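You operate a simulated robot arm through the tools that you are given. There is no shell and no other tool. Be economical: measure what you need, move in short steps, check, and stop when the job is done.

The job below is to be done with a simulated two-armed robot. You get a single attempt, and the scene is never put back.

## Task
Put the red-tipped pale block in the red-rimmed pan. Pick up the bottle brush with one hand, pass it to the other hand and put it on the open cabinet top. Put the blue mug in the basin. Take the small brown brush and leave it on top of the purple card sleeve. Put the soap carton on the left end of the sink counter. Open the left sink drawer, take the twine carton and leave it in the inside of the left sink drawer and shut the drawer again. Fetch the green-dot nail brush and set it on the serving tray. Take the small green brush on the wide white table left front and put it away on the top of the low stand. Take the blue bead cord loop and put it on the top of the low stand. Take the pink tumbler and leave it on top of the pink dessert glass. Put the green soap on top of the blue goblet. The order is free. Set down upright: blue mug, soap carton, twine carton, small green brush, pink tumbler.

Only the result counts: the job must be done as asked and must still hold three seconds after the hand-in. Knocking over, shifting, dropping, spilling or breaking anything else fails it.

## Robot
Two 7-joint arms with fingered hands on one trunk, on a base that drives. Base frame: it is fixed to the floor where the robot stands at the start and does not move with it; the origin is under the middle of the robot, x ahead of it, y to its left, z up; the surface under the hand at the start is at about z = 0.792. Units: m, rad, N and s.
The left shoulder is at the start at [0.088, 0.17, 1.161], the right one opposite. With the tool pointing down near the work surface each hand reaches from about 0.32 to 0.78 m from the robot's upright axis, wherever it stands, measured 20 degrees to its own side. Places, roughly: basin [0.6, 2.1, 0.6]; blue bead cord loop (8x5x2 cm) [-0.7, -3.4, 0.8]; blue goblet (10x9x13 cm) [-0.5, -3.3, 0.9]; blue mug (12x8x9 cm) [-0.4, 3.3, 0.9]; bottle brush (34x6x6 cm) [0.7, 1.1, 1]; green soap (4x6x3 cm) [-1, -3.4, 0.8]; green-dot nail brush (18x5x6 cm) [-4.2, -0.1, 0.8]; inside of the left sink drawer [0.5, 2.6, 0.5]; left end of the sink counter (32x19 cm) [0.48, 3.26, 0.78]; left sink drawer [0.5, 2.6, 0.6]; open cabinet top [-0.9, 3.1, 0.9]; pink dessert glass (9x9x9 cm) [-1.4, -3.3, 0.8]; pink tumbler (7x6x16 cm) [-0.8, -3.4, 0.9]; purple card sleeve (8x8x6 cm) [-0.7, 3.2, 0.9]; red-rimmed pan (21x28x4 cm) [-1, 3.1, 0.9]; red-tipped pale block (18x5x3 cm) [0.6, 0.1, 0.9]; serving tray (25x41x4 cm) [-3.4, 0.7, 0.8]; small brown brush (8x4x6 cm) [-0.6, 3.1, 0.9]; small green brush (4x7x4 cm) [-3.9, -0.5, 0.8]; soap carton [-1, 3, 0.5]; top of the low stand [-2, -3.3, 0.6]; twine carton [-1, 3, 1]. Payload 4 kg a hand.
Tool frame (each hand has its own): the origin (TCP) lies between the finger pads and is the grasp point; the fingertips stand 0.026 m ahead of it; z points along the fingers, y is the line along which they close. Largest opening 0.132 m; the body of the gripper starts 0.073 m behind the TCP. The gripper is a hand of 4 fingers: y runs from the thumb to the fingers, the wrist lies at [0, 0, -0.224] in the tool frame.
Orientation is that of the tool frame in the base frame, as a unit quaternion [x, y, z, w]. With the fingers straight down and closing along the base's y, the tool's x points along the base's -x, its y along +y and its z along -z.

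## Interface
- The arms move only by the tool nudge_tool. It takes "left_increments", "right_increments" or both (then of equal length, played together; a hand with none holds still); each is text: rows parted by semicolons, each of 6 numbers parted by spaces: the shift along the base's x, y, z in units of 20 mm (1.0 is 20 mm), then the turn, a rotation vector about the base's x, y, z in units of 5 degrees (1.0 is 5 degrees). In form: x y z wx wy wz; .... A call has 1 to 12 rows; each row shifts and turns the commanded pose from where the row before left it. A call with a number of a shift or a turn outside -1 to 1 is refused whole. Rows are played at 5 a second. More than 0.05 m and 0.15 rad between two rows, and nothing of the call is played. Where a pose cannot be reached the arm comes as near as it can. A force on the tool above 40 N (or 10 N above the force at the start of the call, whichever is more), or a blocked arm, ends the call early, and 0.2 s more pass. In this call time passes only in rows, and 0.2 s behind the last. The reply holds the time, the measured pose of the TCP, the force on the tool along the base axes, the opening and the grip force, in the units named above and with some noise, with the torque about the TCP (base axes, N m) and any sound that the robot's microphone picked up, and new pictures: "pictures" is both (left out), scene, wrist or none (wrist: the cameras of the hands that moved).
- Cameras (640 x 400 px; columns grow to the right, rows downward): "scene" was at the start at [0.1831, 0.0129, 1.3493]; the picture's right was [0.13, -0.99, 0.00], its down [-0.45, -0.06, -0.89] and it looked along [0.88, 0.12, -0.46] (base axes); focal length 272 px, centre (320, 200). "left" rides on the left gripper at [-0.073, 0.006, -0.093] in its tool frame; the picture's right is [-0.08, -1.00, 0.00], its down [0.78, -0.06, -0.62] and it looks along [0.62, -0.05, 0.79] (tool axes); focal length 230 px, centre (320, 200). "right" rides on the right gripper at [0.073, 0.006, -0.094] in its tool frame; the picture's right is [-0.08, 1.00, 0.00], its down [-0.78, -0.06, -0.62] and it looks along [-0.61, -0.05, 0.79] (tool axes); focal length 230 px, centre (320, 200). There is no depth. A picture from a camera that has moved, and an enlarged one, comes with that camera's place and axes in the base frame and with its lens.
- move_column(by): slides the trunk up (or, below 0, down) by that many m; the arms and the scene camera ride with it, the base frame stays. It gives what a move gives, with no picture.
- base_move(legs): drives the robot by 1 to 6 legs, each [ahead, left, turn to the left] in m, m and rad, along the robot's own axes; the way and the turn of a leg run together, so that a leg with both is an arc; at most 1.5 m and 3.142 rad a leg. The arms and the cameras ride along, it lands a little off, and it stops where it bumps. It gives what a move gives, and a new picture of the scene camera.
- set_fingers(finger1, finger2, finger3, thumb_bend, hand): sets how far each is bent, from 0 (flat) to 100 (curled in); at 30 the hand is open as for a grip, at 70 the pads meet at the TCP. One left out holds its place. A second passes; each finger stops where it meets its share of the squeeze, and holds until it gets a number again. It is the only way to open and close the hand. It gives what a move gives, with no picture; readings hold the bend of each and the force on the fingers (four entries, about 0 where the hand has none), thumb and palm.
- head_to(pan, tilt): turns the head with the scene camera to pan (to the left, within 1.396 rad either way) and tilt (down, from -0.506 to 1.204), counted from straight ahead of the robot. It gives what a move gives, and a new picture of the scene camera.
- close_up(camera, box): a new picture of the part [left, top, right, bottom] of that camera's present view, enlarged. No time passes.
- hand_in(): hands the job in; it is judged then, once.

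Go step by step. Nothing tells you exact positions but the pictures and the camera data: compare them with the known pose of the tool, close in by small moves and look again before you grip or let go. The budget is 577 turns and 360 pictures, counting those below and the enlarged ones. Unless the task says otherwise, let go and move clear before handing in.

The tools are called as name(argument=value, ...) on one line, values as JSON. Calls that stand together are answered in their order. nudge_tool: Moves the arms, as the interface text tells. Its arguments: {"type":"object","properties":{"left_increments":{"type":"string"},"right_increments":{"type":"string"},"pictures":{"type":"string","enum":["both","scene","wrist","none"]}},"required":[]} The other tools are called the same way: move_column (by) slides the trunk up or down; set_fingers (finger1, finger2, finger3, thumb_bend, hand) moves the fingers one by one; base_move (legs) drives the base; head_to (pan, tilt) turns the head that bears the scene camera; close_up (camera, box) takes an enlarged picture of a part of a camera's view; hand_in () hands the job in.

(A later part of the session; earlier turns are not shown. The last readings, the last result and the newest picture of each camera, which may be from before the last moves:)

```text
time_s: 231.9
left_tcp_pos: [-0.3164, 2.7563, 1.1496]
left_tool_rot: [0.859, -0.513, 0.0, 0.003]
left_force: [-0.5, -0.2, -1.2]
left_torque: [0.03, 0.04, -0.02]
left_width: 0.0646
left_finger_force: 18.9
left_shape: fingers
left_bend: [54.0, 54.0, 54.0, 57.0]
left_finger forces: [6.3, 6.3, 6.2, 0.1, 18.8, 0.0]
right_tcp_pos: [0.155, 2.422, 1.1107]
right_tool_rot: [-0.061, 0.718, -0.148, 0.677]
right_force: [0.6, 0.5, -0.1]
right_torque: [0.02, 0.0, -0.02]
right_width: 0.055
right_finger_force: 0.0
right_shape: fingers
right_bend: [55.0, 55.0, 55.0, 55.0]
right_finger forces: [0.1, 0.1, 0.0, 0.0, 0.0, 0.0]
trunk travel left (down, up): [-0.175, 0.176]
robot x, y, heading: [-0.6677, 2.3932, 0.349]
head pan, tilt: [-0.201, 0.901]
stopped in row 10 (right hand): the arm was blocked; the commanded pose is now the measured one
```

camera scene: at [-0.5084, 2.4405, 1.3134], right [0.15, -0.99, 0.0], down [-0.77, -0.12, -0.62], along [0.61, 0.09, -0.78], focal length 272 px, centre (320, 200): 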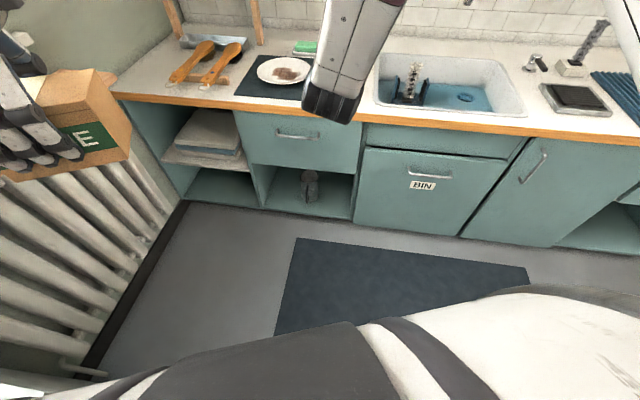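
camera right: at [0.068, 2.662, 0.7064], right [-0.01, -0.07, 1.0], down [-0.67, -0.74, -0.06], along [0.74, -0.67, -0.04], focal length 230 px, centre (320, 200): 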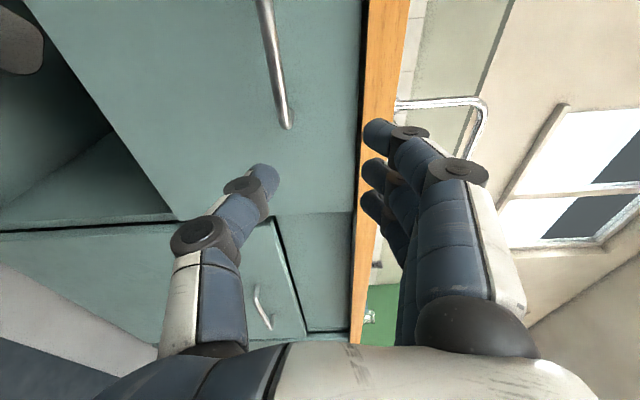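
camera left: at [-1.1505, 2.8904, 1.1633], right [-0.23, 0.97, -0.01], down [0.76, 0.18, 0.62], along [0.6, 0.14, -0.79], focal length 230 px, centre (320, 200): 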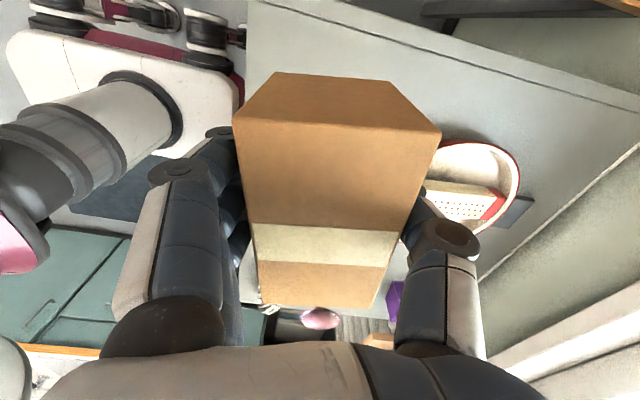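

head_to(pan=-0.9, tilt=0.5)

```text
time_s: 232.9
left_tcp_pos: [-0.3157, 2.7564, 1.1505]
left_tool_rot: [0.858, -0.513, -0.001, 0.002]
left_force: [0.6, 0.4, -0.6]
left_torque: [-0.02, 0.02, -0.01]
left_width: 0.0647
left_finger_force: 19.7
left_shape: fingers
left_bend: [54.0, 54.0, 54.0, 57.0]
left_finger forces: [6.3, 6.3, 6.3, 0.0, 18.9, 0.0]
right_tcp_pos: [0.1563, 2.4241, 1.1113]
right_tool_rot: [-0.063, 0.718, -0.147, 0.677]
right_force: [-0.2, -0.5, -0.2]
right_torque: [0.01, -0.03, -0.02]
right_width: 0.0552
right_finger_force: 0.0
right_shape: fingers
right_bend: [55.0, 55.0, 55.0, 55.0]
right_finger forces: [0.1, 0.0, 0.0, 0.1, 0.0, 0.1]
trunk travel left (down, up): [-0.175, 0.176]
robot x, y, heading: [-0.6712, 2.3963, 0.353]
head pan, tilt: [-0.901, 0.499]
camera scene: at [-0.5046, 2.3821, 1.3472], right [-0.52, -0.85, 0.0], down [-0.41, 0.25, -0.88], along [0.75, -0.46, -0.48], focal length 272 px, centre (320, 200)
```

scene: 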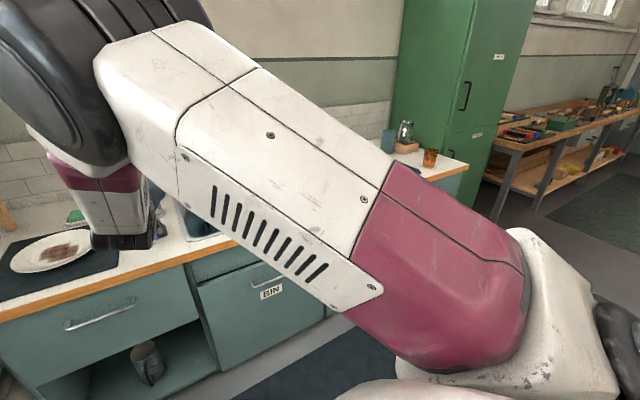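

The right elbow has drifted inward across the chest. I bring the hand back to a natural downward pose out to the right so the elbow swings out.

nudge_tool(right_increments="-0.5 -1 0 1 1 0;-0.5 -1 0 1 1 0;-0.5 -1 0 1 1 0;-0.5 -1 0 0 1 0;-0.5 -1 0 0 1 0;-1 -1 0 0 1 0;-1 -1 0 0 1 0;-1 -1 0 0 1 0;-1 -1 0 0 1 0;-1 -1 0 0 1 0;-1 -1 0 0 1 0;-1 -1 0 0 1 0", pictures="none")

nudge_tool(right_increments="0 -1 0 0 1 1;0 -1 0 0 1 1;0 -1 0 0 1 1;0 -1 0 0 1 1;0 -1 0 0 1 0;0 -1 0 0 1 0", pictures="scene")

```text
time_s: 235.5
left_tcp_pos: [-0.3152, 2.7564, 1.1503]
left_tool_rot: [0.859, -0.513, -0.002, 0.003]
left_force: [-0.1, -0.3, -1.4]
left_torque: [0.02, 0.0, -0.02]
left_width: 0.0649
left_finger_force: 18.7
left_shape: fingers
left_bend: [54.0, 54.0, 54.0, 57.0]
left_finger forces: [6.3, 6.3, 6.2, 0.0, 19.0, 0.0]
right_tcp_pos: [-0.0372, 2.1765, 1.1035]
right_tool_rot: [0.008, 0.976, -0.014, 0.219]
right_force: [0.0, -1.0, 0.4]
right_torque: [-0.01, -0.03, -0.02]
right_width: 0.055
right_finger_force: 0.0
right_shape: fingers
right_bend: [55.0, 55.0, 55.0, 55.0]
right_finger forces: [0.0, 0.0, 0.1, 0.0, 0.0, 0.1]
trunk travel left (down, up): [-0.175, 0.176]
robot x, y, heading: [-0.6696, 2.3927, 0.352]
head pan, tilt: [-0.901, 0.499]
```

```text
time_s: 236.9
left_tcp_pos: [-0.3143, 2.7554, 1.1511]
left_tool_rot: [0.859, -0.512, -0.001, 0.002]
left_force: [0.2, -0.6, -2.2]
left_torque: [0.01, 0.02, 0.02]
left_width: 0.0649
left_finger_force: 18.9
left_shape: fingers
left_bend: [54.0, 54.0, 54.0, 57.0]
left_finger forces: [6.3, 6.3, 6.3, 0.0, 18.9, 0.0]
right_tcp_pos: [-0.0354, 2.066, 1.1105]
right_tool_rot: [-0.187, 0.982, 0.018, -0.028]
right_force: [-0.5, 0.1, 0.4]
right_torque: [0.03, 0.04, 0.01]
right_width: 0.055
right_finger_force: 0.1
right_shape: fingers
right_bend: [55.0, 55.0, 55.0, 55.0]
right_finger forces: [0.0, 0.0, 0.1, 0.1, 0.0, 0.0]
trunk travel left (down, up): [-0.175, 0.176]
robot x, y, heading: [-0.6726, 2.3945, 0.352]
head pan, tilt: [-0.901, 0.499]
camera scene: at [-0.5039, 2.3814, 1.3471], right [-0.52, -0.85, 0.0], down [-0.41, 0.25, -0.88], along [0.75, -0.46, -0.48], focal length 272 px, centre (320, 200)
```

scene: 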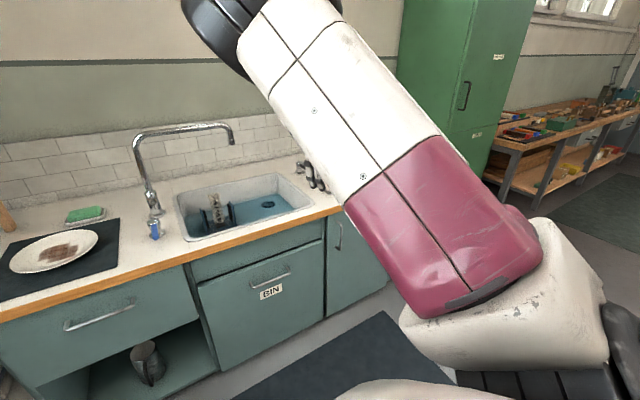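

I'll approach the handle with a 45° downward tilt instead (palm away from the counter), which suits this elbow. First yaw the hand and move toward the handle.

base_move(legs=[[0.1, 0, 0]])

nudge_tool(right_increments="0 1 0 0 0 -1;0 1 0 0 0 -1;0 1 0 0 0 -1;0 1 0 0 0 -1;0 1 0 0 0 -1;0 1 0 0 0 -1;0 1 0 0 0 -1;0 1 0 0 0 -1;0 1 0 0 0 -1;0 1 0 0 0 -1;0 1 0 0 0 -1;0 1 0 0 0 -1", pictures="none")

nudge_tool(right_increments="0 1 -0.5 0 0 -1;0 1 -0.5 0 0 -1;0 1 -0.5 0 0 -1;0 1 -0.5 0 0 -1;0 1 -0.5 0 0 -1;0 1 -0.5 0 0 -1;0 1 -0.5 0 0 -1;0 1 -0.5 0 0 -1;0 1 -0.5 0 0 -1;0 1 -0.5 0 0 -1;0 1 -0.5 0 0 -0.3;0 1 -0.5 0 0 0", pictures="none")

nudge_tool(right_increments="0.5 0.5 0 0 -1 0;0.5 0.5 0 0 -1 0;0.5 0.5 0 0 -1 0;0.5 0.5 0 0 -1 0;0.5 0 0 0 -1 0;0.5 0 0 0 -1 0;0 0 0 0 -1 0;0 0 0 0 -1 0;0 0 0 0 -1 0", pictures="wrist")

```text
time_s: 238.1
left_tcp_pos: [-0.2209, 2.7908, 1.1499]
left_tool_rot: [0.858, -0.514, -0.001, 0.004]
left_force: [0.8, 0.2, -2.0]
left_torque: [-0.01, 0.0, 0.0]
left_width: 0.0648
left_finger_force: 18.9
left_shape: fingers
left_bend: [54.0, 54.0, 54.0, 57.0]
left_finger forces: [6.2, 6.3, 6.3, 0.0, 18.8, 0.0]
right_tcp_pos: [0.0592, 2.1011, 1.111]
right_tool_rot: [-0.186, 0.982, 0.018, -0.028]
right_force: [0.2, 0.0, 0.7]
right_torque: [-0.03, 0.01, 0.05]
right_width: 0.0551
right_finger_force: 0.1
right_shape: fingers
right_bend: [55.0, 55.0, 55.0, 55.0]
right_finger forces: [0.0, 0.1, 0.1, 0.0, 0.0, 0.0]
trunk travel left (down, up): [-0.175, 0.176]
robot x, y, heading: [-0.578, 2.4287, 0.352]
head pan, tilt: [-0.901, 0.499]
camera scene: at [-0.41, 2.4165, 1.3472], right [-0.52, -0.85, 0.0], down [-0.41, 0.25, -0.88], along [0.75, -0.46, -0.48], focal length 272 px, centre (320, 200)
```

scene: 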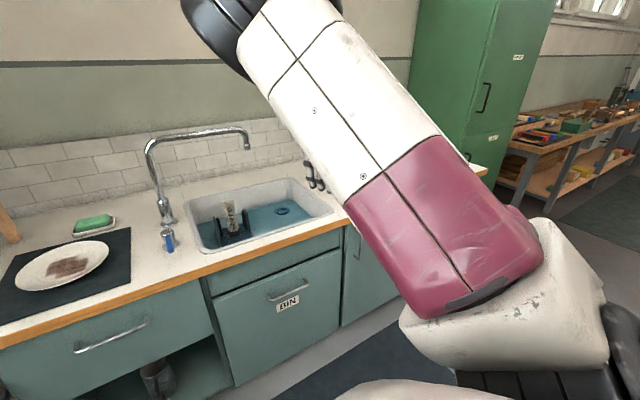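

```text
time_s: 240.7
left_tcp_pos: [-0.2219, 2.7903, 1.1494]
left_tool_rot: [0.858, -0.514, 0.0, 0.003]
left_force: [1.4, 0.7, -0.7]
left_torque: [0.0, 0.02, 0.01]
left_width: 0.0647
left_finger_force: 18.7
left_shape: fingers
left_bend: [54.0, 54.0, 54.0, 57.0]
left_finger forces: [6.3, 6.3, 6.3, 0.1, 18.9, 0.1]
right_tcp_pos: [0.0607, 2.3194, 1.1028]
right_tool_rot: [0.354, 0.934, 0.044, -0.031]
right_force: [-0.7, 0.2, -0.8]
right_torque: [0.01, 0.02, 0.01]
right_width: 0.0547
right_finger_force: 0.2
right_shape: fingers
right_bend: [55.0, 55.0, 55.0, 55.0]
right_finger forces: [0.1, 0.1, 0.1, 0.0, 0.0, 0.0]
trunk travel left (down, up): [-0.175, 0.176]
robot x, y, heading: [-0.5702, 2.4324, 0.357]
head pan, tilt: [-0.901, 0.499]
```

```text
time_s: 243.3
left_tcp_pos: [-0.2214, 2.7919, 1.1506]
left_tool_rot: [0.858, -0.513, -0.001, 0.003]
left_force: [-0.3, -0.5, -0.5]
left_torque: [-0.03, 0.02, 0.01]
left_width: 0.0647
left_finger_force: 19.4
left_shape: fingers
left_bend: [54.0, 54.0, 54.0, 57.0]
left_finger forces: [6.3, 6.3, 6.3, 0.0, 18.9, 0.0]
right_tcp_pos: [0.0783, 2.4359, 0.9704]
right_tool_rot: [0.723, 0.689, 0.05, -0.023]
right_force: [0.2, 0.6, 0.7]
right_torque: [0.02, 0.01, 0.02]
right_width: 0.0547
right_finger_force: 0.1
right_shape: fingers
right_bend: [55.0, 55.0, 55.0, 55.0]
right_finger forces: [0.0, 0.0, 0.0, 0.0, 0.0, 0.0]
right hand out of reach, approached as far as the arm can: row 8, 9, 10, 11, 12
trunk travel left (down, up): [-0.175, 0.176]
robot x, y, heading: [-0.5757, 2.4313, 0.35]
head pan, tilt: [-0.901, 0.499]
```

```text
time_s: 245.3
left_tcp_pos: [-0.2219, 2.7903, 1.1505]
left_tool_rot: [0.858, -0.513, 0.001, 0.003]
left_force: [-1.0, -1.0, -1.7]
left_torque: [-0.02, -0.02, -0.01]
left_width: 0.0647
left_finger_force: 18.7
left_shape: fingers
left_bend: [54.0, 54.0, 54.0, 57.0]
left_finger forces: [6.4, 6.4, 6.3, 0.0, 18.8, 0.0]
right_tcp_pos: [0.1289, 2.4716, 0.9588]
right_tool_rot: [0.64, 0.653, 0.302, 0.271]
right_force: [-0.4, 0.5, 0.9]
right_torque: [0.0, 0.02, -0.01]
right_width: 0.0548
right_finger_force: 0.1
right_shape: fingers
right_bend: [55.0, 55.0, 55.0, 55.0]
right_finger forces: [0.0, 0.0, 0.0, 0.0, 0.0, 0.0]
right hand out of reach, approached as far as the arm can: row 1, 2, 3, 4
trunk travel left (down, up): [-0.175, 0.176]
robot x, y, heading: [-0.5757, 2.4283, 0.349]
head pan, tilt: [-0.901, 0.499]
camera right: at [0.0608, 2.5403, 1.0281], right [0.67, -0.08, 0.73], down [-0.47, -0.81, 0.34], along [0.57, -0.58, -0.58], focal length 230 px, centre (320, 200)
```

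right: 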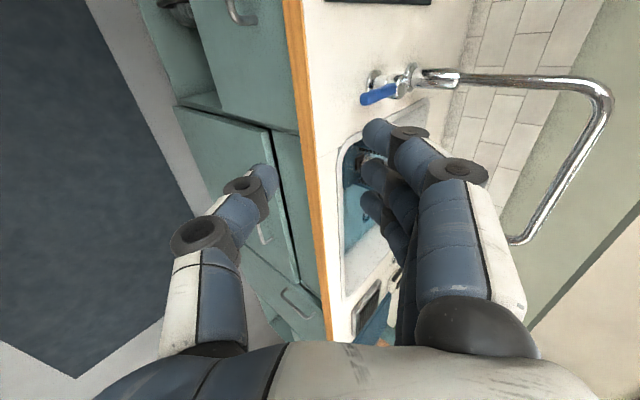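

The right arm can't reach further left; I cancel the commanded slack and turn the robot 20° more to the left so the handle lies to its right.

nudge_tool(right_increments="0 -1 0 0 0 0;0 -1 0 0 0 0;0 -1 0 0 0 0;0 -1 0 0 0 0;0 -1 0 0 0 0;0 -1 0 0 0 0;0 -1 0 0 0 0", pictures="none")

base_move(legs=[[0, 0, 0.38]])

head_to(pan=-0.5, tilt=0.85)

```text
time_s: 246.9
left_tcp_pos: [-0.2215, 2.7903, 1.1499]
left_tool_rot: [0.858, -0.513, 0.0, 0.003]
left_force: [0.5, -0.3, -0.6]
left_torque: [-0.02, 0.0, -0.02]
left_width: 0.0647
left_finger_force: 18.8
left_shape: fingers
left_bend: [54.0, 54.0, 54.0, 57.0]
left_finger forces: [6.3, 6.3, 6.3, 0.1, 18.9, 0.0]
right_tcp_pos: [0.1286, 2.3292, 0.9579]
right_tool_rot: [0.641, 0.653, 0.3, 0.271]
right_force: [-0.5, 0.0, 0.5]
right_torque: [0.02, 0.0, 0.03]
right_width: 0.055
right_finger_force: 0.0
right_shape: fingers
right_bend: [55.0, 55.0, 55.0, 55.0]
right_finger forces: [0.1, 0.1, 0.0, 0.0, 0.0, 0.1]
trunk travel left (down, up): [-0.175, 0.176]
robot x, y, heading: [-0.5756, 2.4243, 0.353]
head pan, tilt: [-0.901, 0.499]
```

```text
time_s: 248.4
left_tcp_pos: [-0.3823, 2.8959, 1.1502]
left_tool_rot: [0.94, -0.341, 0.001, 0.002]
left_force: [0.6, 1.6, -0.5]
left_torque: [0.01, -0.04, 0.04]
left_width: 0.0649
left_finger_force: 18.6
left_shape: fingers
left_bend: [54.0, 54.0, 54.0, 57.0]
left_finger forces: [6.4, 6.3, 6.3, 0.0, 18.9, 0.0]
right_tcp_pos: [0.1154, 2.5996, 0.9572]
right_tool_rot: [0.506, 0.762, 0.346, 0.208]
right_force: [0.0, 0.1, -0.4]
right_torque: [0.0, -0.01, -0.03]
right_width: 0.0548
right_finger_force: 0.0
right_shape: fingers
right_bend: [55.0, 55.0, 55.0, 55.0]
right_finger forces: [0.1, 0.1, 0.0, 0.0, 0.0, 0.0]
trunk travel left (down, up): [-0.175, 0.176]
robot x, y, heading: [-0.5754, 2.4307, 0.73]
head pan, tilt: [-0.901, 0.499]
camera scene: at [-0.4172, 2.4795, 1.3473], right [-0.17, -0.99, 0.0], down [-0.47, 0.08, -0.88], along [0.87, -0.15, -0.48], focal length 272 px, centre (320, 200)
```

scene: 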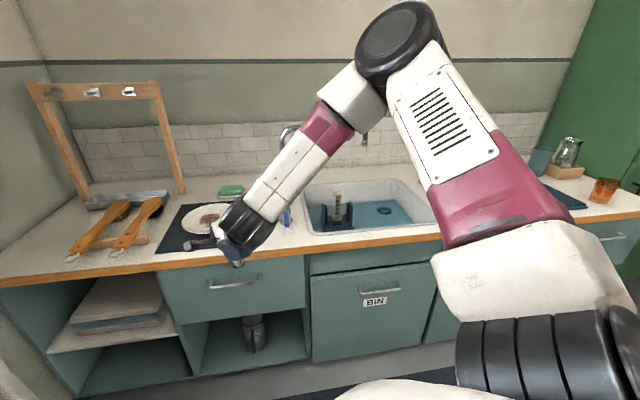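

```text
time_s: 249.3
left_tcp_pos: [-0.3817, 2.8958, 1.1506]
left_tool_rot: [0.94, -0.341, -0.001, 0.003]
left_force: [-0.2, 0.1, -2.1]
left_torque: [-0.03, 0.01, 0.01]
left_width: 0.0648
left_finger_force: 19.0
left_shape: fingers
left_bend: [54.0, 54.0, 54.0, 57.0]
left_finger forces: [6.3, 6.3, 6.4, 0.0, 18.8, 0.0]
right_tcp_pos: [0.1157, 2.5997, 0.9574]
right_tool_rot: [0.505, 0.762, 0.347, 0.208]
right_force: [-0.1, 0.2, -0.5]
right_torque: [-0.02, 0.01, -0.01]
right_width: 0.0553
right_finger_force: 0.1
right_shape: fingers
right_bend: [55.0, 55.0, 55.0, 55.0]
right_finger forces: [0.0, 0.1, 0.1, 0.0, 0.1, 0.0]
trunk travel left (down, up): [-0.175, 0.176]
robot x, y, heading: [-0.5771, 2.4319, 0.733]
head pan, tilt: [-0.499, 0.85]
camera scene: at [-0.4305, 2.5124, 1.3173], right [0.23, -0.97, 0.0], down [-0.73, -0.17, -0.66], along [0.64, 0.15, -0.75], focal length 272 px, centre (320, 200)
```

scene: 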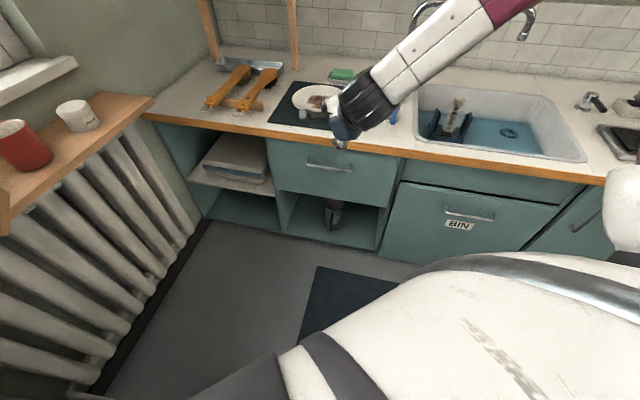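

Posture is good now. I yaw the hand to face +x and lower it toward the handle, then use the wrist view.

nudge_tool(right_increments="0 0.5 -1 0 0 -1;0 0.5 -1 0 0 -1;0 0.4 -1 0 0 -1;0 0.4 -1 0 0 -1;0 0 -1 0 0 -0.4;0 0 -1 0 0 0;0 0 -1 0 0 0", pictures="wrist")

close_up(camera="scene", box=[250, 70, 450, 220])

```text
time_s: 250.9
left_tcp_pos: [-0.3811, 2.8965, 1.1495]
left_tool_rot: [0.94, -0.342, 0.0, 0.002]
left_force: [0.5, -0.3, -1.6]
left_torque: [0.04, 0.03, 0.0]
left_width: 0.065
left_finger_force: 19.3
left_shape: fingers
left_bend: [54.0, 54.0, 54.0, 57.0]
left_finger forces: [6.3, 6.3, 6.3, 0.0, 18.9, 0.0]
right_tcp_pos: [0.1168, 2.6363, 0.8184]
right_tool_rot: [0.642, 0.651, 0.301, 0.27]
right_force: [-1.1, 0.5, -0.2]
right_torque: [-0.06, 0.0, 0.01]
right_width: 0.0551
right_finger_force: 0.1
right_shape: fingers
right_bend: [55.0, 55.0, 55.0, 55.0]
right_finger forces: [0.0, 0.0, 0.0, 0.0, 0.1, 0.0]
trunk travel left (down, up): [-0.175, 0.176]
robot x, y, heading: [-0.575, 2.4246, 0.728]
head pan, tilt: [-0.499, 0.85]
camera right: at [0.0486, 2.7049, 0.8874], right [0.67, -0.08, 0.73], down [-0.47, -0.81, 0.34], along [0.57, -0.58, -0.59], focal length 230 px, centre (320, 200)
```

right: 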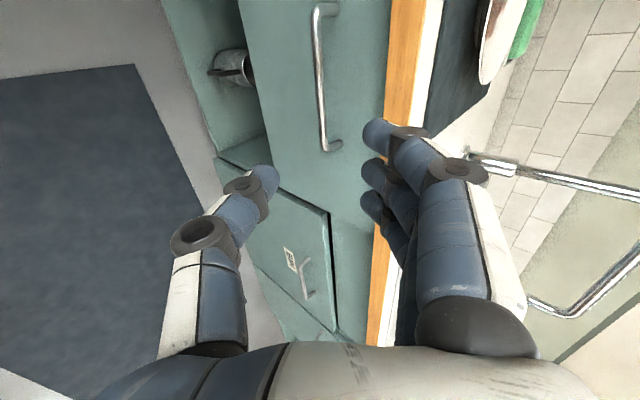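

```text
2.67 times, centred on (350, 145) of scene
camera zoom: at [-0.4302, 2.5127, 1.3172], right [0.23, -0.97, 0.0], down [-0.73, -0.17, -0.66], along [0.64, 0.15, -0.75], focal length 725 px, centre (240, 347)
```

zoom: 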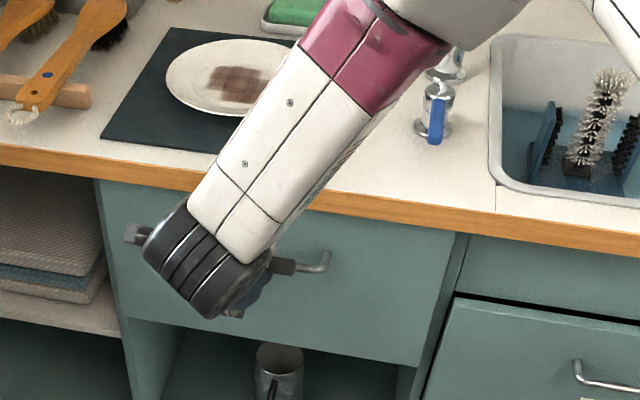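

Triangulating both cameras puts the handle at about (0.295, 2.645, 0.663), recessed under the counter edge. I flatten the tilt to ~25° and move to the pre-grasp point.

nudge_tool(right_increments="0 0.1 -1 0 -1 0;0 0.1 -1 0 -1 0;0 0.1 -1 0 -1 0;0 0.1 -1 0 -1 0;1 0 -0.4 0 0 0;1 0 -0.4 0 0 0;1 0 -0.4 0 0 0;1 0 -0.4 0 0 0", pictures="wrist")

```text
time_s: 252.7
left_tcp_pos: [-0.381, 2.8968, 1.1508]
left_tool_rot: [0.94, -0.341, 0.0, 0.003]
left_force: [0.3, 0.5, -2.1]
left_torque: [-0.03, -0.01, -0.02]
left_width: 0.0647
left_finger_force: 18.8
left_shape: fingers
left_bend: [54.0, 54.0, 54.0, 57.0]
left_finger forces: [6.3, 6.4, 6.2, 0.0, 18.9, 0.0]
right_tcp_pos: [0.1968, 2.6437, 0.7067]
right_tool_rot: [0.58, 0.596, 0.407, 0.379]
right_force: [-0.4, 0.6, -0.2]
right_torque: [-0.02, 0.01, 0.01]
right_width: 0.055
right_finger_force: 0.1
right_shape: fingers
right_bend: [55.0, 55.0, 55.0, 55.0]
right_finger forces: [0.1, 0.0, 0.0, 0.0, 0.0, 0.0]
trunk travel left (down, up): [-0.175, 0.176]
robot x, y, heading: [-0.575, 2.4318, 0.735]
head pan, tilt: [-0.499, 0.85]
camera right: at [0.1089, 2.7129, 0.7479], right [0.38, -0.08, 0.92], down [-0.56, -0.81, 0.16], along [0.73, -0.58, -0.36], focal length 230 px, centre (320, 200)
```

right: 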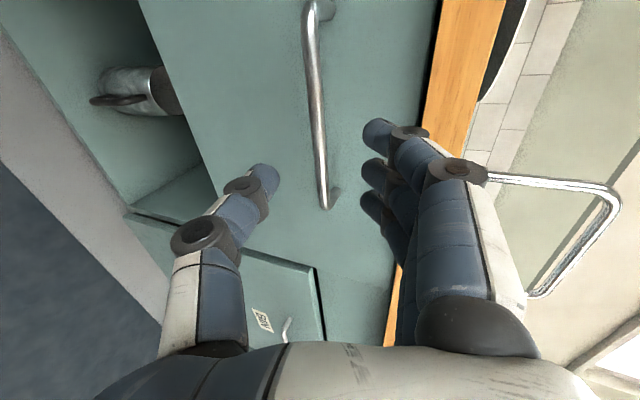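

Aligned with the bar. Moving in and pinching.

nudge_tool(right_increments="0.95 0 -0.4 0 0 0;0.95 0 -0.4 0 0 0;0.95 0 -0.4 0 0 0;0.95 0 -0.4 0 0 0;0.8 0 -0.35 0 0 0", pictures="wrist")

```text
time_s: 253.9
left_tcp_pos: [-0.3815, 2.896, 1.1511]
left_tool_rot: [0.94, -0.341, 0.001, 0.003]
left_force: [0.1, -0.1, -1.3]
left_torque: [-0.01, 0.0, -0.03]
left_width: 0.0648
left_finger_force: 19.3
left_shape: fingers
left_bend: [54.0, 54.0, 54.0, 57.0]
left_finger forces: [6.3, 6.2, 6.3, 0.0, 18.8, 0.0]
right_tcp_pos: [0.2713, 2.6438, 0.6735]
right_tool_rot: [0.579, 0.595, 0.408, 0.379]
right_force: [-3.1, -0.1, 0.9]
right_torque: [0.0, -0.07, -0.06]
right_width: 0.0549
right_finger_force: 1.3
right_shape: fingers
right_bend: [55.0, 55.0, 56.0, 55.0]
right_finger forces: [0.0, 0.3, 2.3, 0.0, 0.0, 0.1]
right hand out of reach, approached as far as the arm can: row 5
trunk travel left (down, up): [-0.175, 0.176]
robot x, y, heading: [-0.5773, 2.4331, 0.73]
head pan, tilt: [-0.499, 0.85]
camera right: at [0.1837, 2.7125, 0.7166], right [0.38, -0.08, 0.92], down [-0.56, -0.81, 0.16], along [0.73, -0.58, -0.36], focal length 230 px, centre (320, 200)
```

right: 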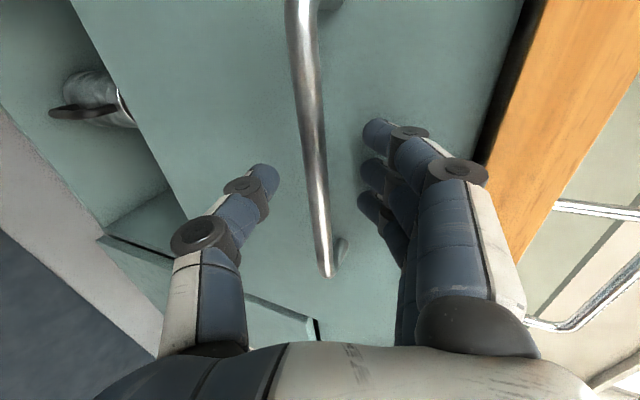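

Bar is within the finger pads (1.4 cm ahead of the TCP). Closing.

set_fingers(hand="right", finger1=80, finger2=80, finger3=80, thumb_bend=76)

close_up(camera="right", box=[0, 0, 640, 400])

```text
time_s: 254.9
left_tcp_pos: [-0.3825, 2.8977, 1.1495]
left_tool_rot: [0.94, -0.341, 0.0, 0.003]
left_force: [-0.7, -0.3, -1.5]
left_torque: [-0.04, 0.02, 0.01]
left_width: 0.0647
left_finger_force: 19.3
left_shape: fingers
left_bend: [54.0, 54.0, 54.0, 57.0]
left_finger forces: [6.3, 6.3, 6.2, 0.0, 18.9, 0.0]
right_tcp_pos: [0.2706, 2.6428, 0.6743]
right_tool_rot: [0.58, 0.595, 0.408, 0.379]
right_force: [-1.3, 0.0, -2.0]
right_torque: [-0.01, -0.02, 0.0]
right_width: 0.0104
right_finger_force: 1.1
right_shape: fingers
right_bend: [80.0, 77.0, 80.0, 72.0]
right_finger forces: [0.0, 0.0, 0.0, 0.0, 1.3, 0.1]
trunk travel left (down, up): [-0.175, 0.176]
robot x, y, heading: [-0.5725, 2.4288, 0.732]
head pan, tilt: [-0.499, 0.85]
```

```text
1.00 times, centred on (320, 200) of right (not enlarged: the box is as wide or as high as the picture)
camera zoom: at [0.1838, 2.7125, 0.7164], right [0.38, -0.08, 0.92], down [-0.56, -0.81, 0.16], along [0.73, -0.58, -0.36], focal length 230 px, centre (320, 200)
```

zoom: 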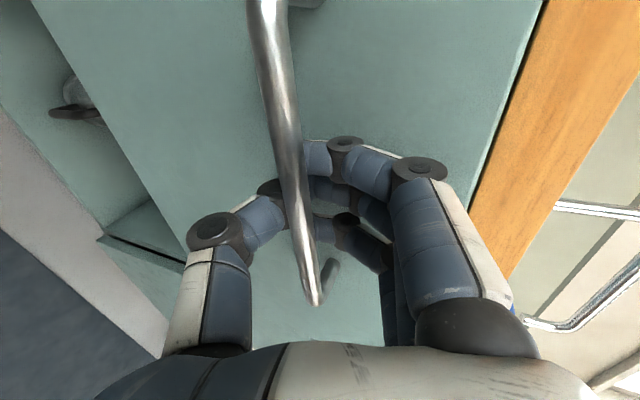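

The fingers are hooked around behind the bar. Pull straight back.

nudge_tool(right_increments="-1 0 0 0 0 0;-1 0 0 0 0 0;-1 0 0 0 0 0;-1 0 0 0 0 0;-1 0 0 0 0 0;-1 0 0 0 0 0", pictures="both")

```text
time_s: 256.3
left_tcp_pos: [-0.3814, 2.8958, 1.1506]
left_tool_rot: [0.94, -0.341, 0.0, 0.003]
left_force: [0.0, -0.5, -0.9]
left_torque: [-0.03, 0.0, -0.01]
left_width: 0.0651
left_finger_force: 19.0
left_shape: fingers
left_bend: [54.0, 54.0, 54.0, 57.0]
left_finger forces: [6.2, 6.2, 6.3, 0.0, 18.9, 0.1]
right_tcp_pos: [0.1509, 2.6451, 0.6739]
right_tool_rot: [0.58, 0.596, 0.407, 0.379]
right_force: [0.2, 0.6, -4.4]
right_torque: [-0.04, -0.02, 0.01]
right_width: 0.0102
right_finger_force: 1.1
right_shape: fingers
right_bend: [80.0, 77.0, 80.0, 72.0]
right_finger forces: [0.2, 0.0, 0.0, 0.1, 3.6, 0.0]
trunk travel left (down, up): [-0.175, 0.176]
robot x, y, heading: [-0.5751, 2.428, 0.732]
head pan, tilt: [-0.499, 0.85]
camera scene: at [-0.4304, 2.5125, 1.3172], right [0.23, -0.97, 0.0], down [-0.73, -0.17, -0.66], along [0.64, 0.15, -0.75], focal length 272 px, centre (320, 200)
camera right: at [0.0631, 2.7133, 0.7165], right [0.38, -0.08, 0.92], down [-0.56, -0.81, 0.16], along [0.73, -0.58, -0.36], focal length 230 px, centre (320, 200)
```

scene: 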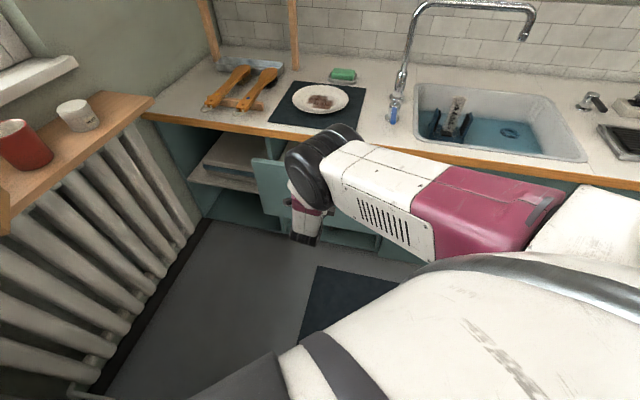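
right: 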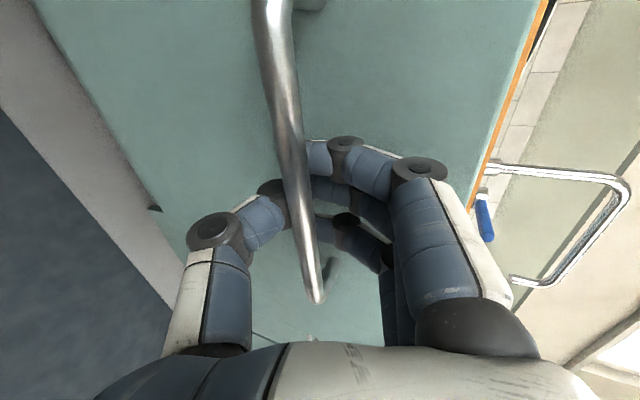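

The drawer slides. Pull further.

nudge_tool(right_increments="-1 0 0 0 0 0;-1 0 0 0 0 0;-1 0 0 0 0 0;-1 0 0 0 0 0;-1 0 0 0 0 0;-1 0 0 0 0 0;-0.5 0 0 0 0 0", pictures="scene")

```text
time_s: 257.9
left_tcp_pos: [-0.3802, 2.8966, 1.1507]
left_tool_rot: [0.94, -0.342, 0.0, 0.002]
left_force: [1.0, -0.9, -1.4]
left_torque: [0.02, 0.01, -0.04]
left_width: 0.0649
left_finger_force: 18.7
left_shape: fingers
left_bend: [54.0, 54.0, 54.0, 57.0]
left_finger forces: [6.2, 6.3, 6.2, 0.0, 19.0, 0.0]
right_tcp_pos: [0.0214, 2.6444, 0.6733]
right_tool_rot: [0.58, 0.595, 0.407, 0.379]
right_force: [-0.1, 0.1, -2.8]
right_torque: [-0.02, -0.02, 0.0]
right_width: 0.0105
right_finger_force: 0.5
right_shape: fingers
right_bend: [80.0, 77.0, 80.0, 72.0]
right_finger forces: [0.3, 0.0, 0.0, 0.0, 2.1, 0.1]
trunk travel left (down, up): [-0.175, 0.176]
robot x, y, heading: [-0.5744, 2.4316, 0.735]
head pan, tilt: [-0.499, 0.85]
camera scene: at [-0.4303, 2.5126, 1.3172], right [0.23, -0.97, 0.0], down [-0.73, -0.17, -0.66], along [0.64, 0.15, -0.75], focal length 272 px, centre (320, 200)
```

scene: 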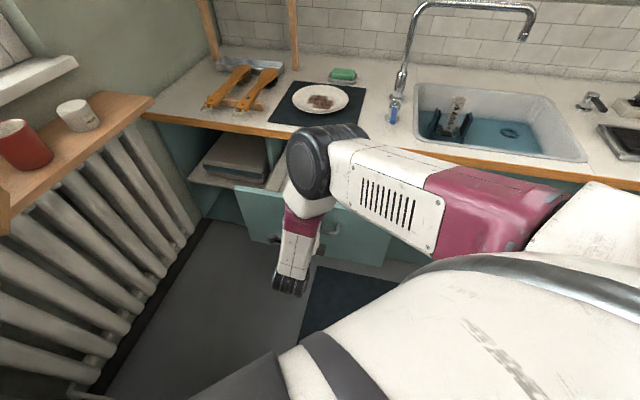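

Pull a bit more for clearance.

nudge_tool(right_increments="-1 0 0 0 0 0;-1 0 0 0 0 0;-1 0 0 0 0 0;-1 0 0 0 0 0", pictures="wrist")

```text
time_s: 258.9
left_tcp_pos: [-0.3817, 2.898, 1.1508]
left_tool_rot: [0.94, -0.341, 0.001, 0.003]
left_force: [-0.4, -0.2, -1.3]
left_torque: [0.0, 0.01, -0.01]
left_width: 0.0648
left_finger_force: 18.8
left_shape: fingers
left_bend: [54.0, 54.0, 54.0, 57.0]
left_finger forces: [6.3, 6.3, 6.4, 0.0, 18.9, 0.1]
right_tcp_pos: [-0.059, 2.6437, 0.6741]
right_tool_rot: [0.58, 0.596, 0.406, 0.379]
right_force: [-1.4, -0.7, -2.4]
right_torque: [0.03, -0.05, 0.0]
right_width: 0.0103
right_finger_force: 1.1
right_shape: fingers
right_bend: [80.0, 77.0, 80.0, 72.0]
right_finger forces: [0.1, 0.0, 0.0, 0.0, 2.5, 0.0]
trunk travel left (down, up): [-0.175, 0.176]
robot x, y, heading: [-0.5802, 2.4305, 0.728]
head pan, tilt: [-0.499, 0.85]
camera right: at [-0.1469, 2.7133, 0.7167], right [0.38, -0.08, 0.92], down [-0.56, -0.81, 0.16], along [0.73, -0.58, -0.36], focal length 230 px, centre (320, 200)
```

right: 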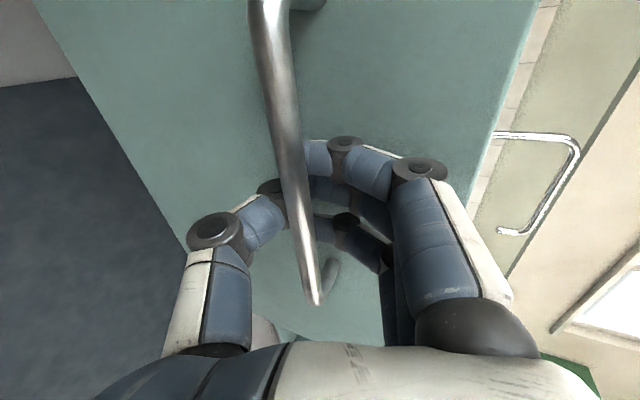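

Open ~0.33 m. Release the handle and retreat.

set_fingers(hand="right", finger1=40, finger2=40, finger3=40, thumb_bend=40)

nudge_tool(right_increments="-0.9 0 0.4 0 0 0;-0.9 0 0.4 0 0 0;-0.9 0 0.4 0 0 0;-0.5 0 1 0 0 0;0 -0.5 1 0 0 0;0 -0.5 1 0 0 0;0 -0.5 1 0 0 0;0 -0.5 1 0 0 0;0 -0.5 1 0 0 0;0 -1 1 0 0 0;0 -1 1 0 0 0;0 -1 1 0 0 0", pictures="scene")

```text
time_s: 259.9
left_tcp_pos: [-0.3811, 2.8951, 1.1508]
left_tool_rot: [0.94, -0.341, 0.0, 0.002]
left_force: [0.3, 0.7, -0.6]
left_torque: [-0.01, -0.03, -0.01]
left_width: 0.0648
left_finger_force: 18.9
left_shape: fingers
left_bend: [54.0, 54.0, 54.0, 57.0]
left_finger forces: [6.3, 6.2, 6.4, 0.0, 18.9, 0.1]
right_tcp_pos: [-0.0585, 2.6434, 0.6741]
right_tool_rot: [0.58, 0.595, 0.407, 0.38]
right_force: [-0.4, -0.4, -0.1]
right_torque: [-0.01, -0.01, 0.0]
right_width: 0.1026
right_finger_force: 0.1
right_shape: fingers
right_bend: [40.0, 40.0, 40.0, 40.0]
right_finger forces: [0.1, 0.0, 0.0, 0.1, 0.1, 0.0]
trunk travel left (down, up): [-0.175, 0.176]
robot x, y, heading: [-0.5767, 2.4306, 0.733]
head pan, tilt: [-0.499, 0.85]
```

```text
time_s: 262.5
left_tcp_pos: [-0.3825, 2.8972, 1.1502]
left_tool_rot: [0.94, -0.341, 0.0, 0.004]
left_force: [0.7, 0.5, -0.4]
left_torque: [0.02, 0.03, -0.01]
left_width: 0.0649
left_finger_force: 18.8
left_shape: fingers
left_bend: [54.0, 54.0, 54.0, 57.0]
left_finger forces: [6.2, 6.3, 6.3, 0.0, 18.9, 0.1]
right_tcp_pos: [-0.078, 2.5689, 0.8759]
right_tool_rot: [0.58, 0.596, 0.406, 0.379]
right_force: [-0.3, -0.8, 0.4]
right_torque: [0.02, 0.0, 0.01]
right_width: 0.1031
right_finger_force: 0.0
right_shape: fingers
right_bend: [40.0, 40.0, 40.0, 40.0]
right_finger forces: [0.0, 0.1, 0.1, 0.0, 0.1, 0.0]
right hand out of reach, approached as far as the arm can: row 8, 9, 10, 11, 12
trunk travel left (down, up): [-0.175, 0.176]
robot x, y, heading: [-0.5749, 2.4334, 0.736]
head pan, tilt: [-0.499, 0.85]
camera scene: at [-0.4306, 2.512, 1.3173], right [0.23, -0.97, 0.0], down [-0.73, -0.17, -0.66], along [0.64, 0.15, -0.75], focal length 272 px, centre (320, 200)
```

scene: 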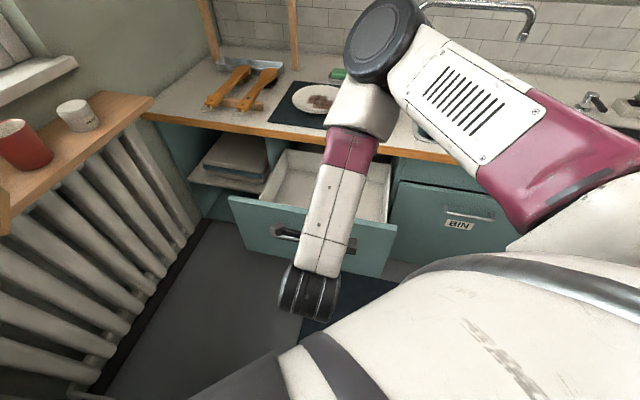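

Drawer is open with its white interior visible. I turn the robot to face +x so the left hand can reach over the drawer, and raise the right hand.

base_move(legs=[[0, 0, -0.735]])

nudge_tool(right_increments="0 -0.5 1 0 1 0;0 -0.5 1 0 1 0;0 -0.5 1 0 1 0;0 -0.5 1 0 1 0;0 -0.5 1 0 1 0;0 -0.5 1 0 1 0;0 0 0 0 1 0;0 0 0 0 1 0;0 0 0 0 1 0;0 0 0 0 1 0;0 0 0 0 1 0;0 0 0 0 1 0", pictures="none")

base_move(legs=[[0.1, 0, 0]])

head_to(pan=0.35, tilt=0.9)

```text
time_s: 264.9
left_tcp_pos: [-0.1193, 2.6456, 1.15]
left_tool_rot: [0.754, -0.657, 0.0, 0.002]
left_force: [-0.5, 1.1, -1.4]
left_torque: [-0.01, 0.04, 0.02]
left_width: 0.0648
left_finger_force: 18.8
left_shape: fingers
left_bend: [54.0, 54.0, 54.0, 57.0]
left_finger forces: [6.2, 6.2, 6.3, 0.1, 18.6, 0.1]
right_tcp_pos: [-0.1125, 2.1992, 0.876]
right_tool_rot: [0.755, 0.347, 0.242, 0.501]
right_force: [0.0, 0.4, -0.2]
right_torque: [-0.03, 0.0, -0.05]
right_width: 0.1029
right_finger_force: 0.0
right_shape: fingers
right_bend: [40.0, 40.0, 40.0, 40.0]
right_finger forces: [0.1, 0.0, 0.0, 0.0, 0.1, 0.1]
trunk travel left (down, up): [-0.175, 0.176]
robot x, y, heading: [-0.5776, 2.4282, -0.002]
head pan, tilt: [-0.499, 0.85]
camera scene: at [-0.4139, 2.393, 1.3172], right [-0.48, -0.88, 0.0], down [-0.66, 0.36, -0.66], along [0.58, -0.32, -0.75], focal length 272 px, centre (320, 200)
```

scene: 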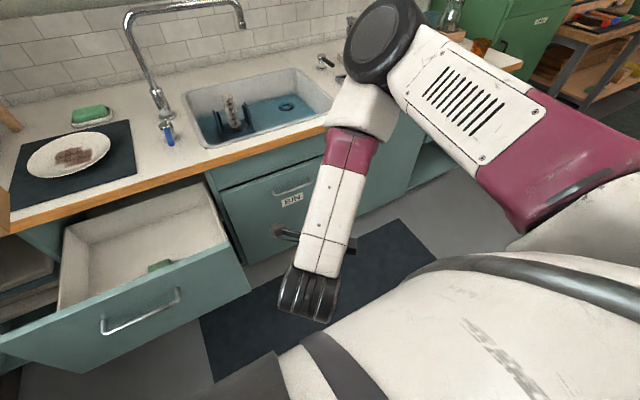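

```text
time_s: 267.5
left_tcp_pos: [-0.1187, 2.6464, 1.1505]
left_tool_rot: [0.754, -0.657, -0.001, 0.003]
left_force: [0.3, -0.2, -2.3]
left_torque: [-0.02, 0.03, -0.03]
left_width: 0.0645
left_finger_force: 18.2
left_shape: fingers
left_bend: [54.0, 54.0, 54.0, 57.0]
left_finger forces: [6.3, 6.2, 6.3, 0.1, 18.6, 0.1]
right_tcp_pos: [-0.1138, 2.1402, 0.9965]
right_tool_rot: [0.776, 0.55, -0.169, 0.259]
right_force: [-0.6, -0.5, -0.5]
right_torque: [0.0, -0.03, 0.02]
right_width: 0.1032
right_finger_force: 0.1
right_shape: fingers
right_bend: [40.0, 40.0, 40.0, 40.0]
right_finger forces: [0.0, 0.0, 0.0, 0.0, 0.0, 0.0]
trunk travel left (down, up): [-0.175, 0.176]
robot x, y, heading: [-0.575, 2.4319, -0.006]
head pan, tilt: [-0.499, 0.85]
```

```text
time_s: 268.6
left_tcp_pos: [-0.0179, 2.6447, 1.1491]
left_tool_rot: [0.753, -0.658, -0.001, 0.003]
left_force: [1.8, -0.3, -1.3]
left_torque: [0.01, 0.02, 0.01]
left_width: 0.0648
left_finger_force: 19.2
left_shape: fingers
left_bend: [54.0, 54.0, 54.0, 57.0]
left_finger forces: [6.3, 6.2, 6.2, 0.0, 18.7, 0.0]
right_tcp_pos: [-0.0148, 2.1394, 0.9946]
right_tool_rot: [0.776, 0.55, -0.168, 0.258]
right_force: [0.4, -0.7, 0.5]
right_torque: [-0.02, 0.05, -0.01]
right_width: 0.1035
right_finger_force: 0.1
right_shape: fingers
right_bend: [40.0, 40.0, 40.0, 40.0]
right_finger forces: [0.1, 0.0, 0.1, 0.0, 0.1, 0.1]
trunk travel left (down, up): [-0.175, 0.176]
robot x, y, heading: [-0.4747, 2.4265, -0.001]
head pan, tilt: [-0.499, 0.85]
camera scene: at [-0.3136, 2.3927, 1.3172], right [-0.48, -0.88, 0.0], down [-0.66, 0.36, -0.66], along [0.58, -0.32, -0.75], focal length 272 px, centre (320, 200)
```

scene: 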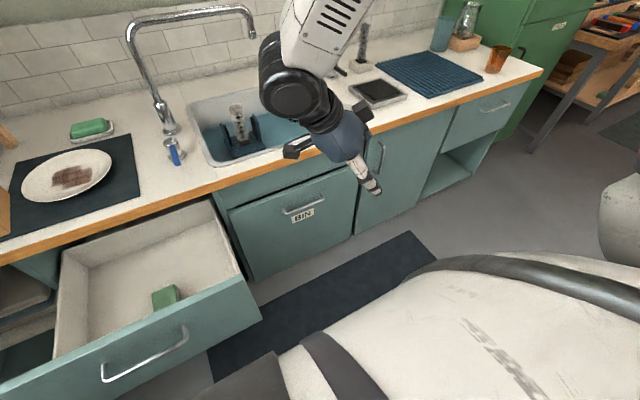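

```text
time_s: 269.8
left_tcp_pos: [-0.0197, 2.6454, 1.1495]
left_tool_rot: [0.754, -0.657, -0.001, 0.002]
left_force: [0.9, -0.2, -2.3]
left_torque: [0.01, -0.02, 0.01]
left_width: 0.0651
left_finger_force: 18.5
left_shape: fingers
left_bend: [54.0, 54.0, 54.0, 57.0]
left_finger forces: [6.3, 6.2, 6.3, 0.0, 18.7, 0.0]
right_tcp_pos: [-0.0146, 2.141, 0.9948]
right_tool_rot: [0.776, 0.55, -0.168, 0.26]
right_force: [1.0, -0.3, -0.3]
right_torque: [-0.03, -0.01, 0.02]
right_width: 0.1033
right_finger_force: 0.2
right_shape: fingers
right_bend: [40.0, 40.0, 40.0, 40.0]
right_finger forces: [0.1, 0.0, 0.1, 0.1, 0.0, 0.0]
trunk travel left (down, up): [-0.175, 0.176]
robot x, y, heading: [-0.4762, 2.4305, -0.006]
head pan, tilt: [0.351, 0.901]
camera scene: at [-0.3118, 2.456, 1.3134], right [0.34, -0.94, 0.0], down [-0.74, -0.27, -0.62], along [0.58, 0.21, -0.78], focal length 272 px, centre (320, 200)
```

scene: 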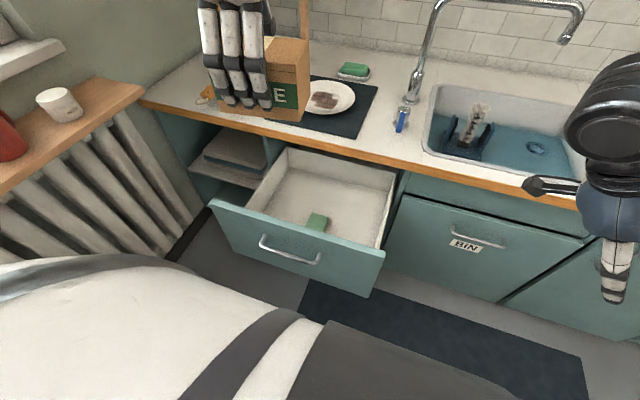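

The drawer spans y≈2.42–2.88, with a green bar near (0.16, 2.64). I'll put the carton in its left half at (0.14, 2.775). Moving the left hand above.

nudge_tool(left_increments="1 0.8 0 0 0 0;1 0.8 0 0 0 0;1 0.8 0 0 0 0;1 0.8 0 0 0 0;1 0.8 0 0 0 0;1 0.8 0 0 0 0;1 0.8 0 0 0 0;1 0.8 0 0 0 0;0 0 -1 0 0 0;0 0 -1 0 0 0;0 0 -1 0 0 0;0 0 -1 0 0 0", pictures="none")

nudge_tool(left_increments="0 0 -1 0 0 0;0 0 -1 0 0 0;0 0 -1 0 0 0;0 0 -1 0 0 0;0 0 -1 0 0 0;0 0 -1 0 0 0", pictures="both")

```text
time_s: 272.4
left_tcp_pos: [0.1415, 2.7719, 1.07]
left_tool_rot: [0.754, -0.657, -0.001, 0.003]
left_force: [0.2, -0.4, -1.7]
left_torque: [-0.01, 0.02, 0.03]
left_width: 0.0646
left_finger_force: 19.0
left_shape: fingers
left_bend: [54.0, 54.0, 54.0, 57.0]
left_finger forces: [6.1, 6.2, 6.3, 0.0, 18.7, 0.0]
right_tcp_pos: [-0.0136, 2.1387, 0.9957]
right_tool_rot: [0.776, 0.55, -0.168, 0.26]
right_force: [-0.8, 0.4, -0.4]
right_torque: [0.01, -0.02, -0.02]
right_width: 0.1035
right_finger_force: 0.1
right_shape: fingers
right_bend: [40.0, 40.0, 40.0, 40.0]
right_finger forces: [0.0, 0.0, 0.0, 0.0, 0.0, 0.0]
trunk travel left (down, up): [-0.175, 0.176]
robot x, y, heading: [-0.4786, 2.4274, -0.004]
head pan, tilt: [0.351, 0.901]
```

```text
time_s: 273.8
left_tcp_pos: [0.1411, 2.7727, 0.9509]
left_tool_rot: [0.754, -0.656, -0.001, 0.003]
left_force: [0.9, 0.4, -1.0]
left_torque: [0.01, 0.0, -0.01]
left_width: 0.0645
left_finger_force: 18.6
left_shape: fingers
left_bend: [54.0, 54.0, 54.0, 57.0]
left_finger forces: [6.1, 6.2, 6.2, 0.0, 18.6, 0.1]
right_tcp_pos: [-0.0152, 2.14, 0.9958]
right_tool_rot: [0.775, 0.551, -0.167, 0.26]
right_force: [0.5, -0.7, -0.2]
right_torque: [-0.01, -0.01, -0.03]
right_width: 0.1032
right_finger_force: 0.0
right_shape: fingers
right_bend: [40.0, 40.0, 40.0, 40.0]
right_finger forces: [0.0, 0.0, 0.1, 0.0, 0.1, 0.1]
trunk travel left (down, up): [-0.175, 0.176]
robot x, y, heading: [-0.4735, 2.4315, -0.006]
head pan, tilt: [0.351, 0.901]
camera scene: at [-0.3114, 2.4562, 1.3133], right [0.34, -0.94, 0.0], down [-0.74, -0.27, -0.62], along [0.58, 0.21, -0.78], focal length 272 px, centre (320, 200)
camera left: at [0.125, 2.8434, 1.043], right [0.98, 0.21, -0.01], down [0.17, -0.77, 0.62], along [0.13, -0.61, -0.79], focal length 230 px, centre (320, 200)
```

scene: 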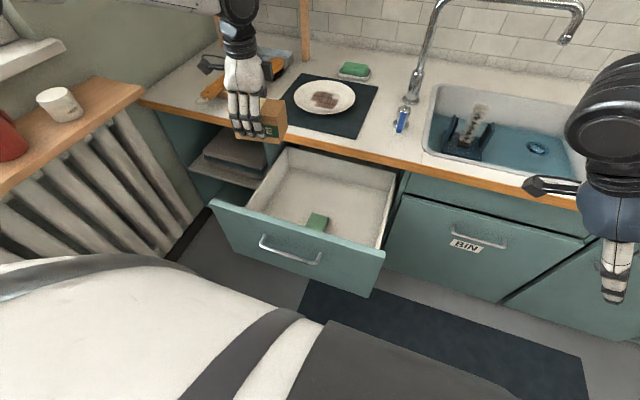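
left: 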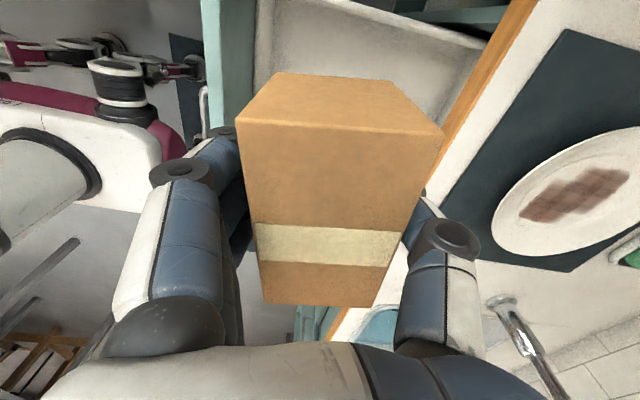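

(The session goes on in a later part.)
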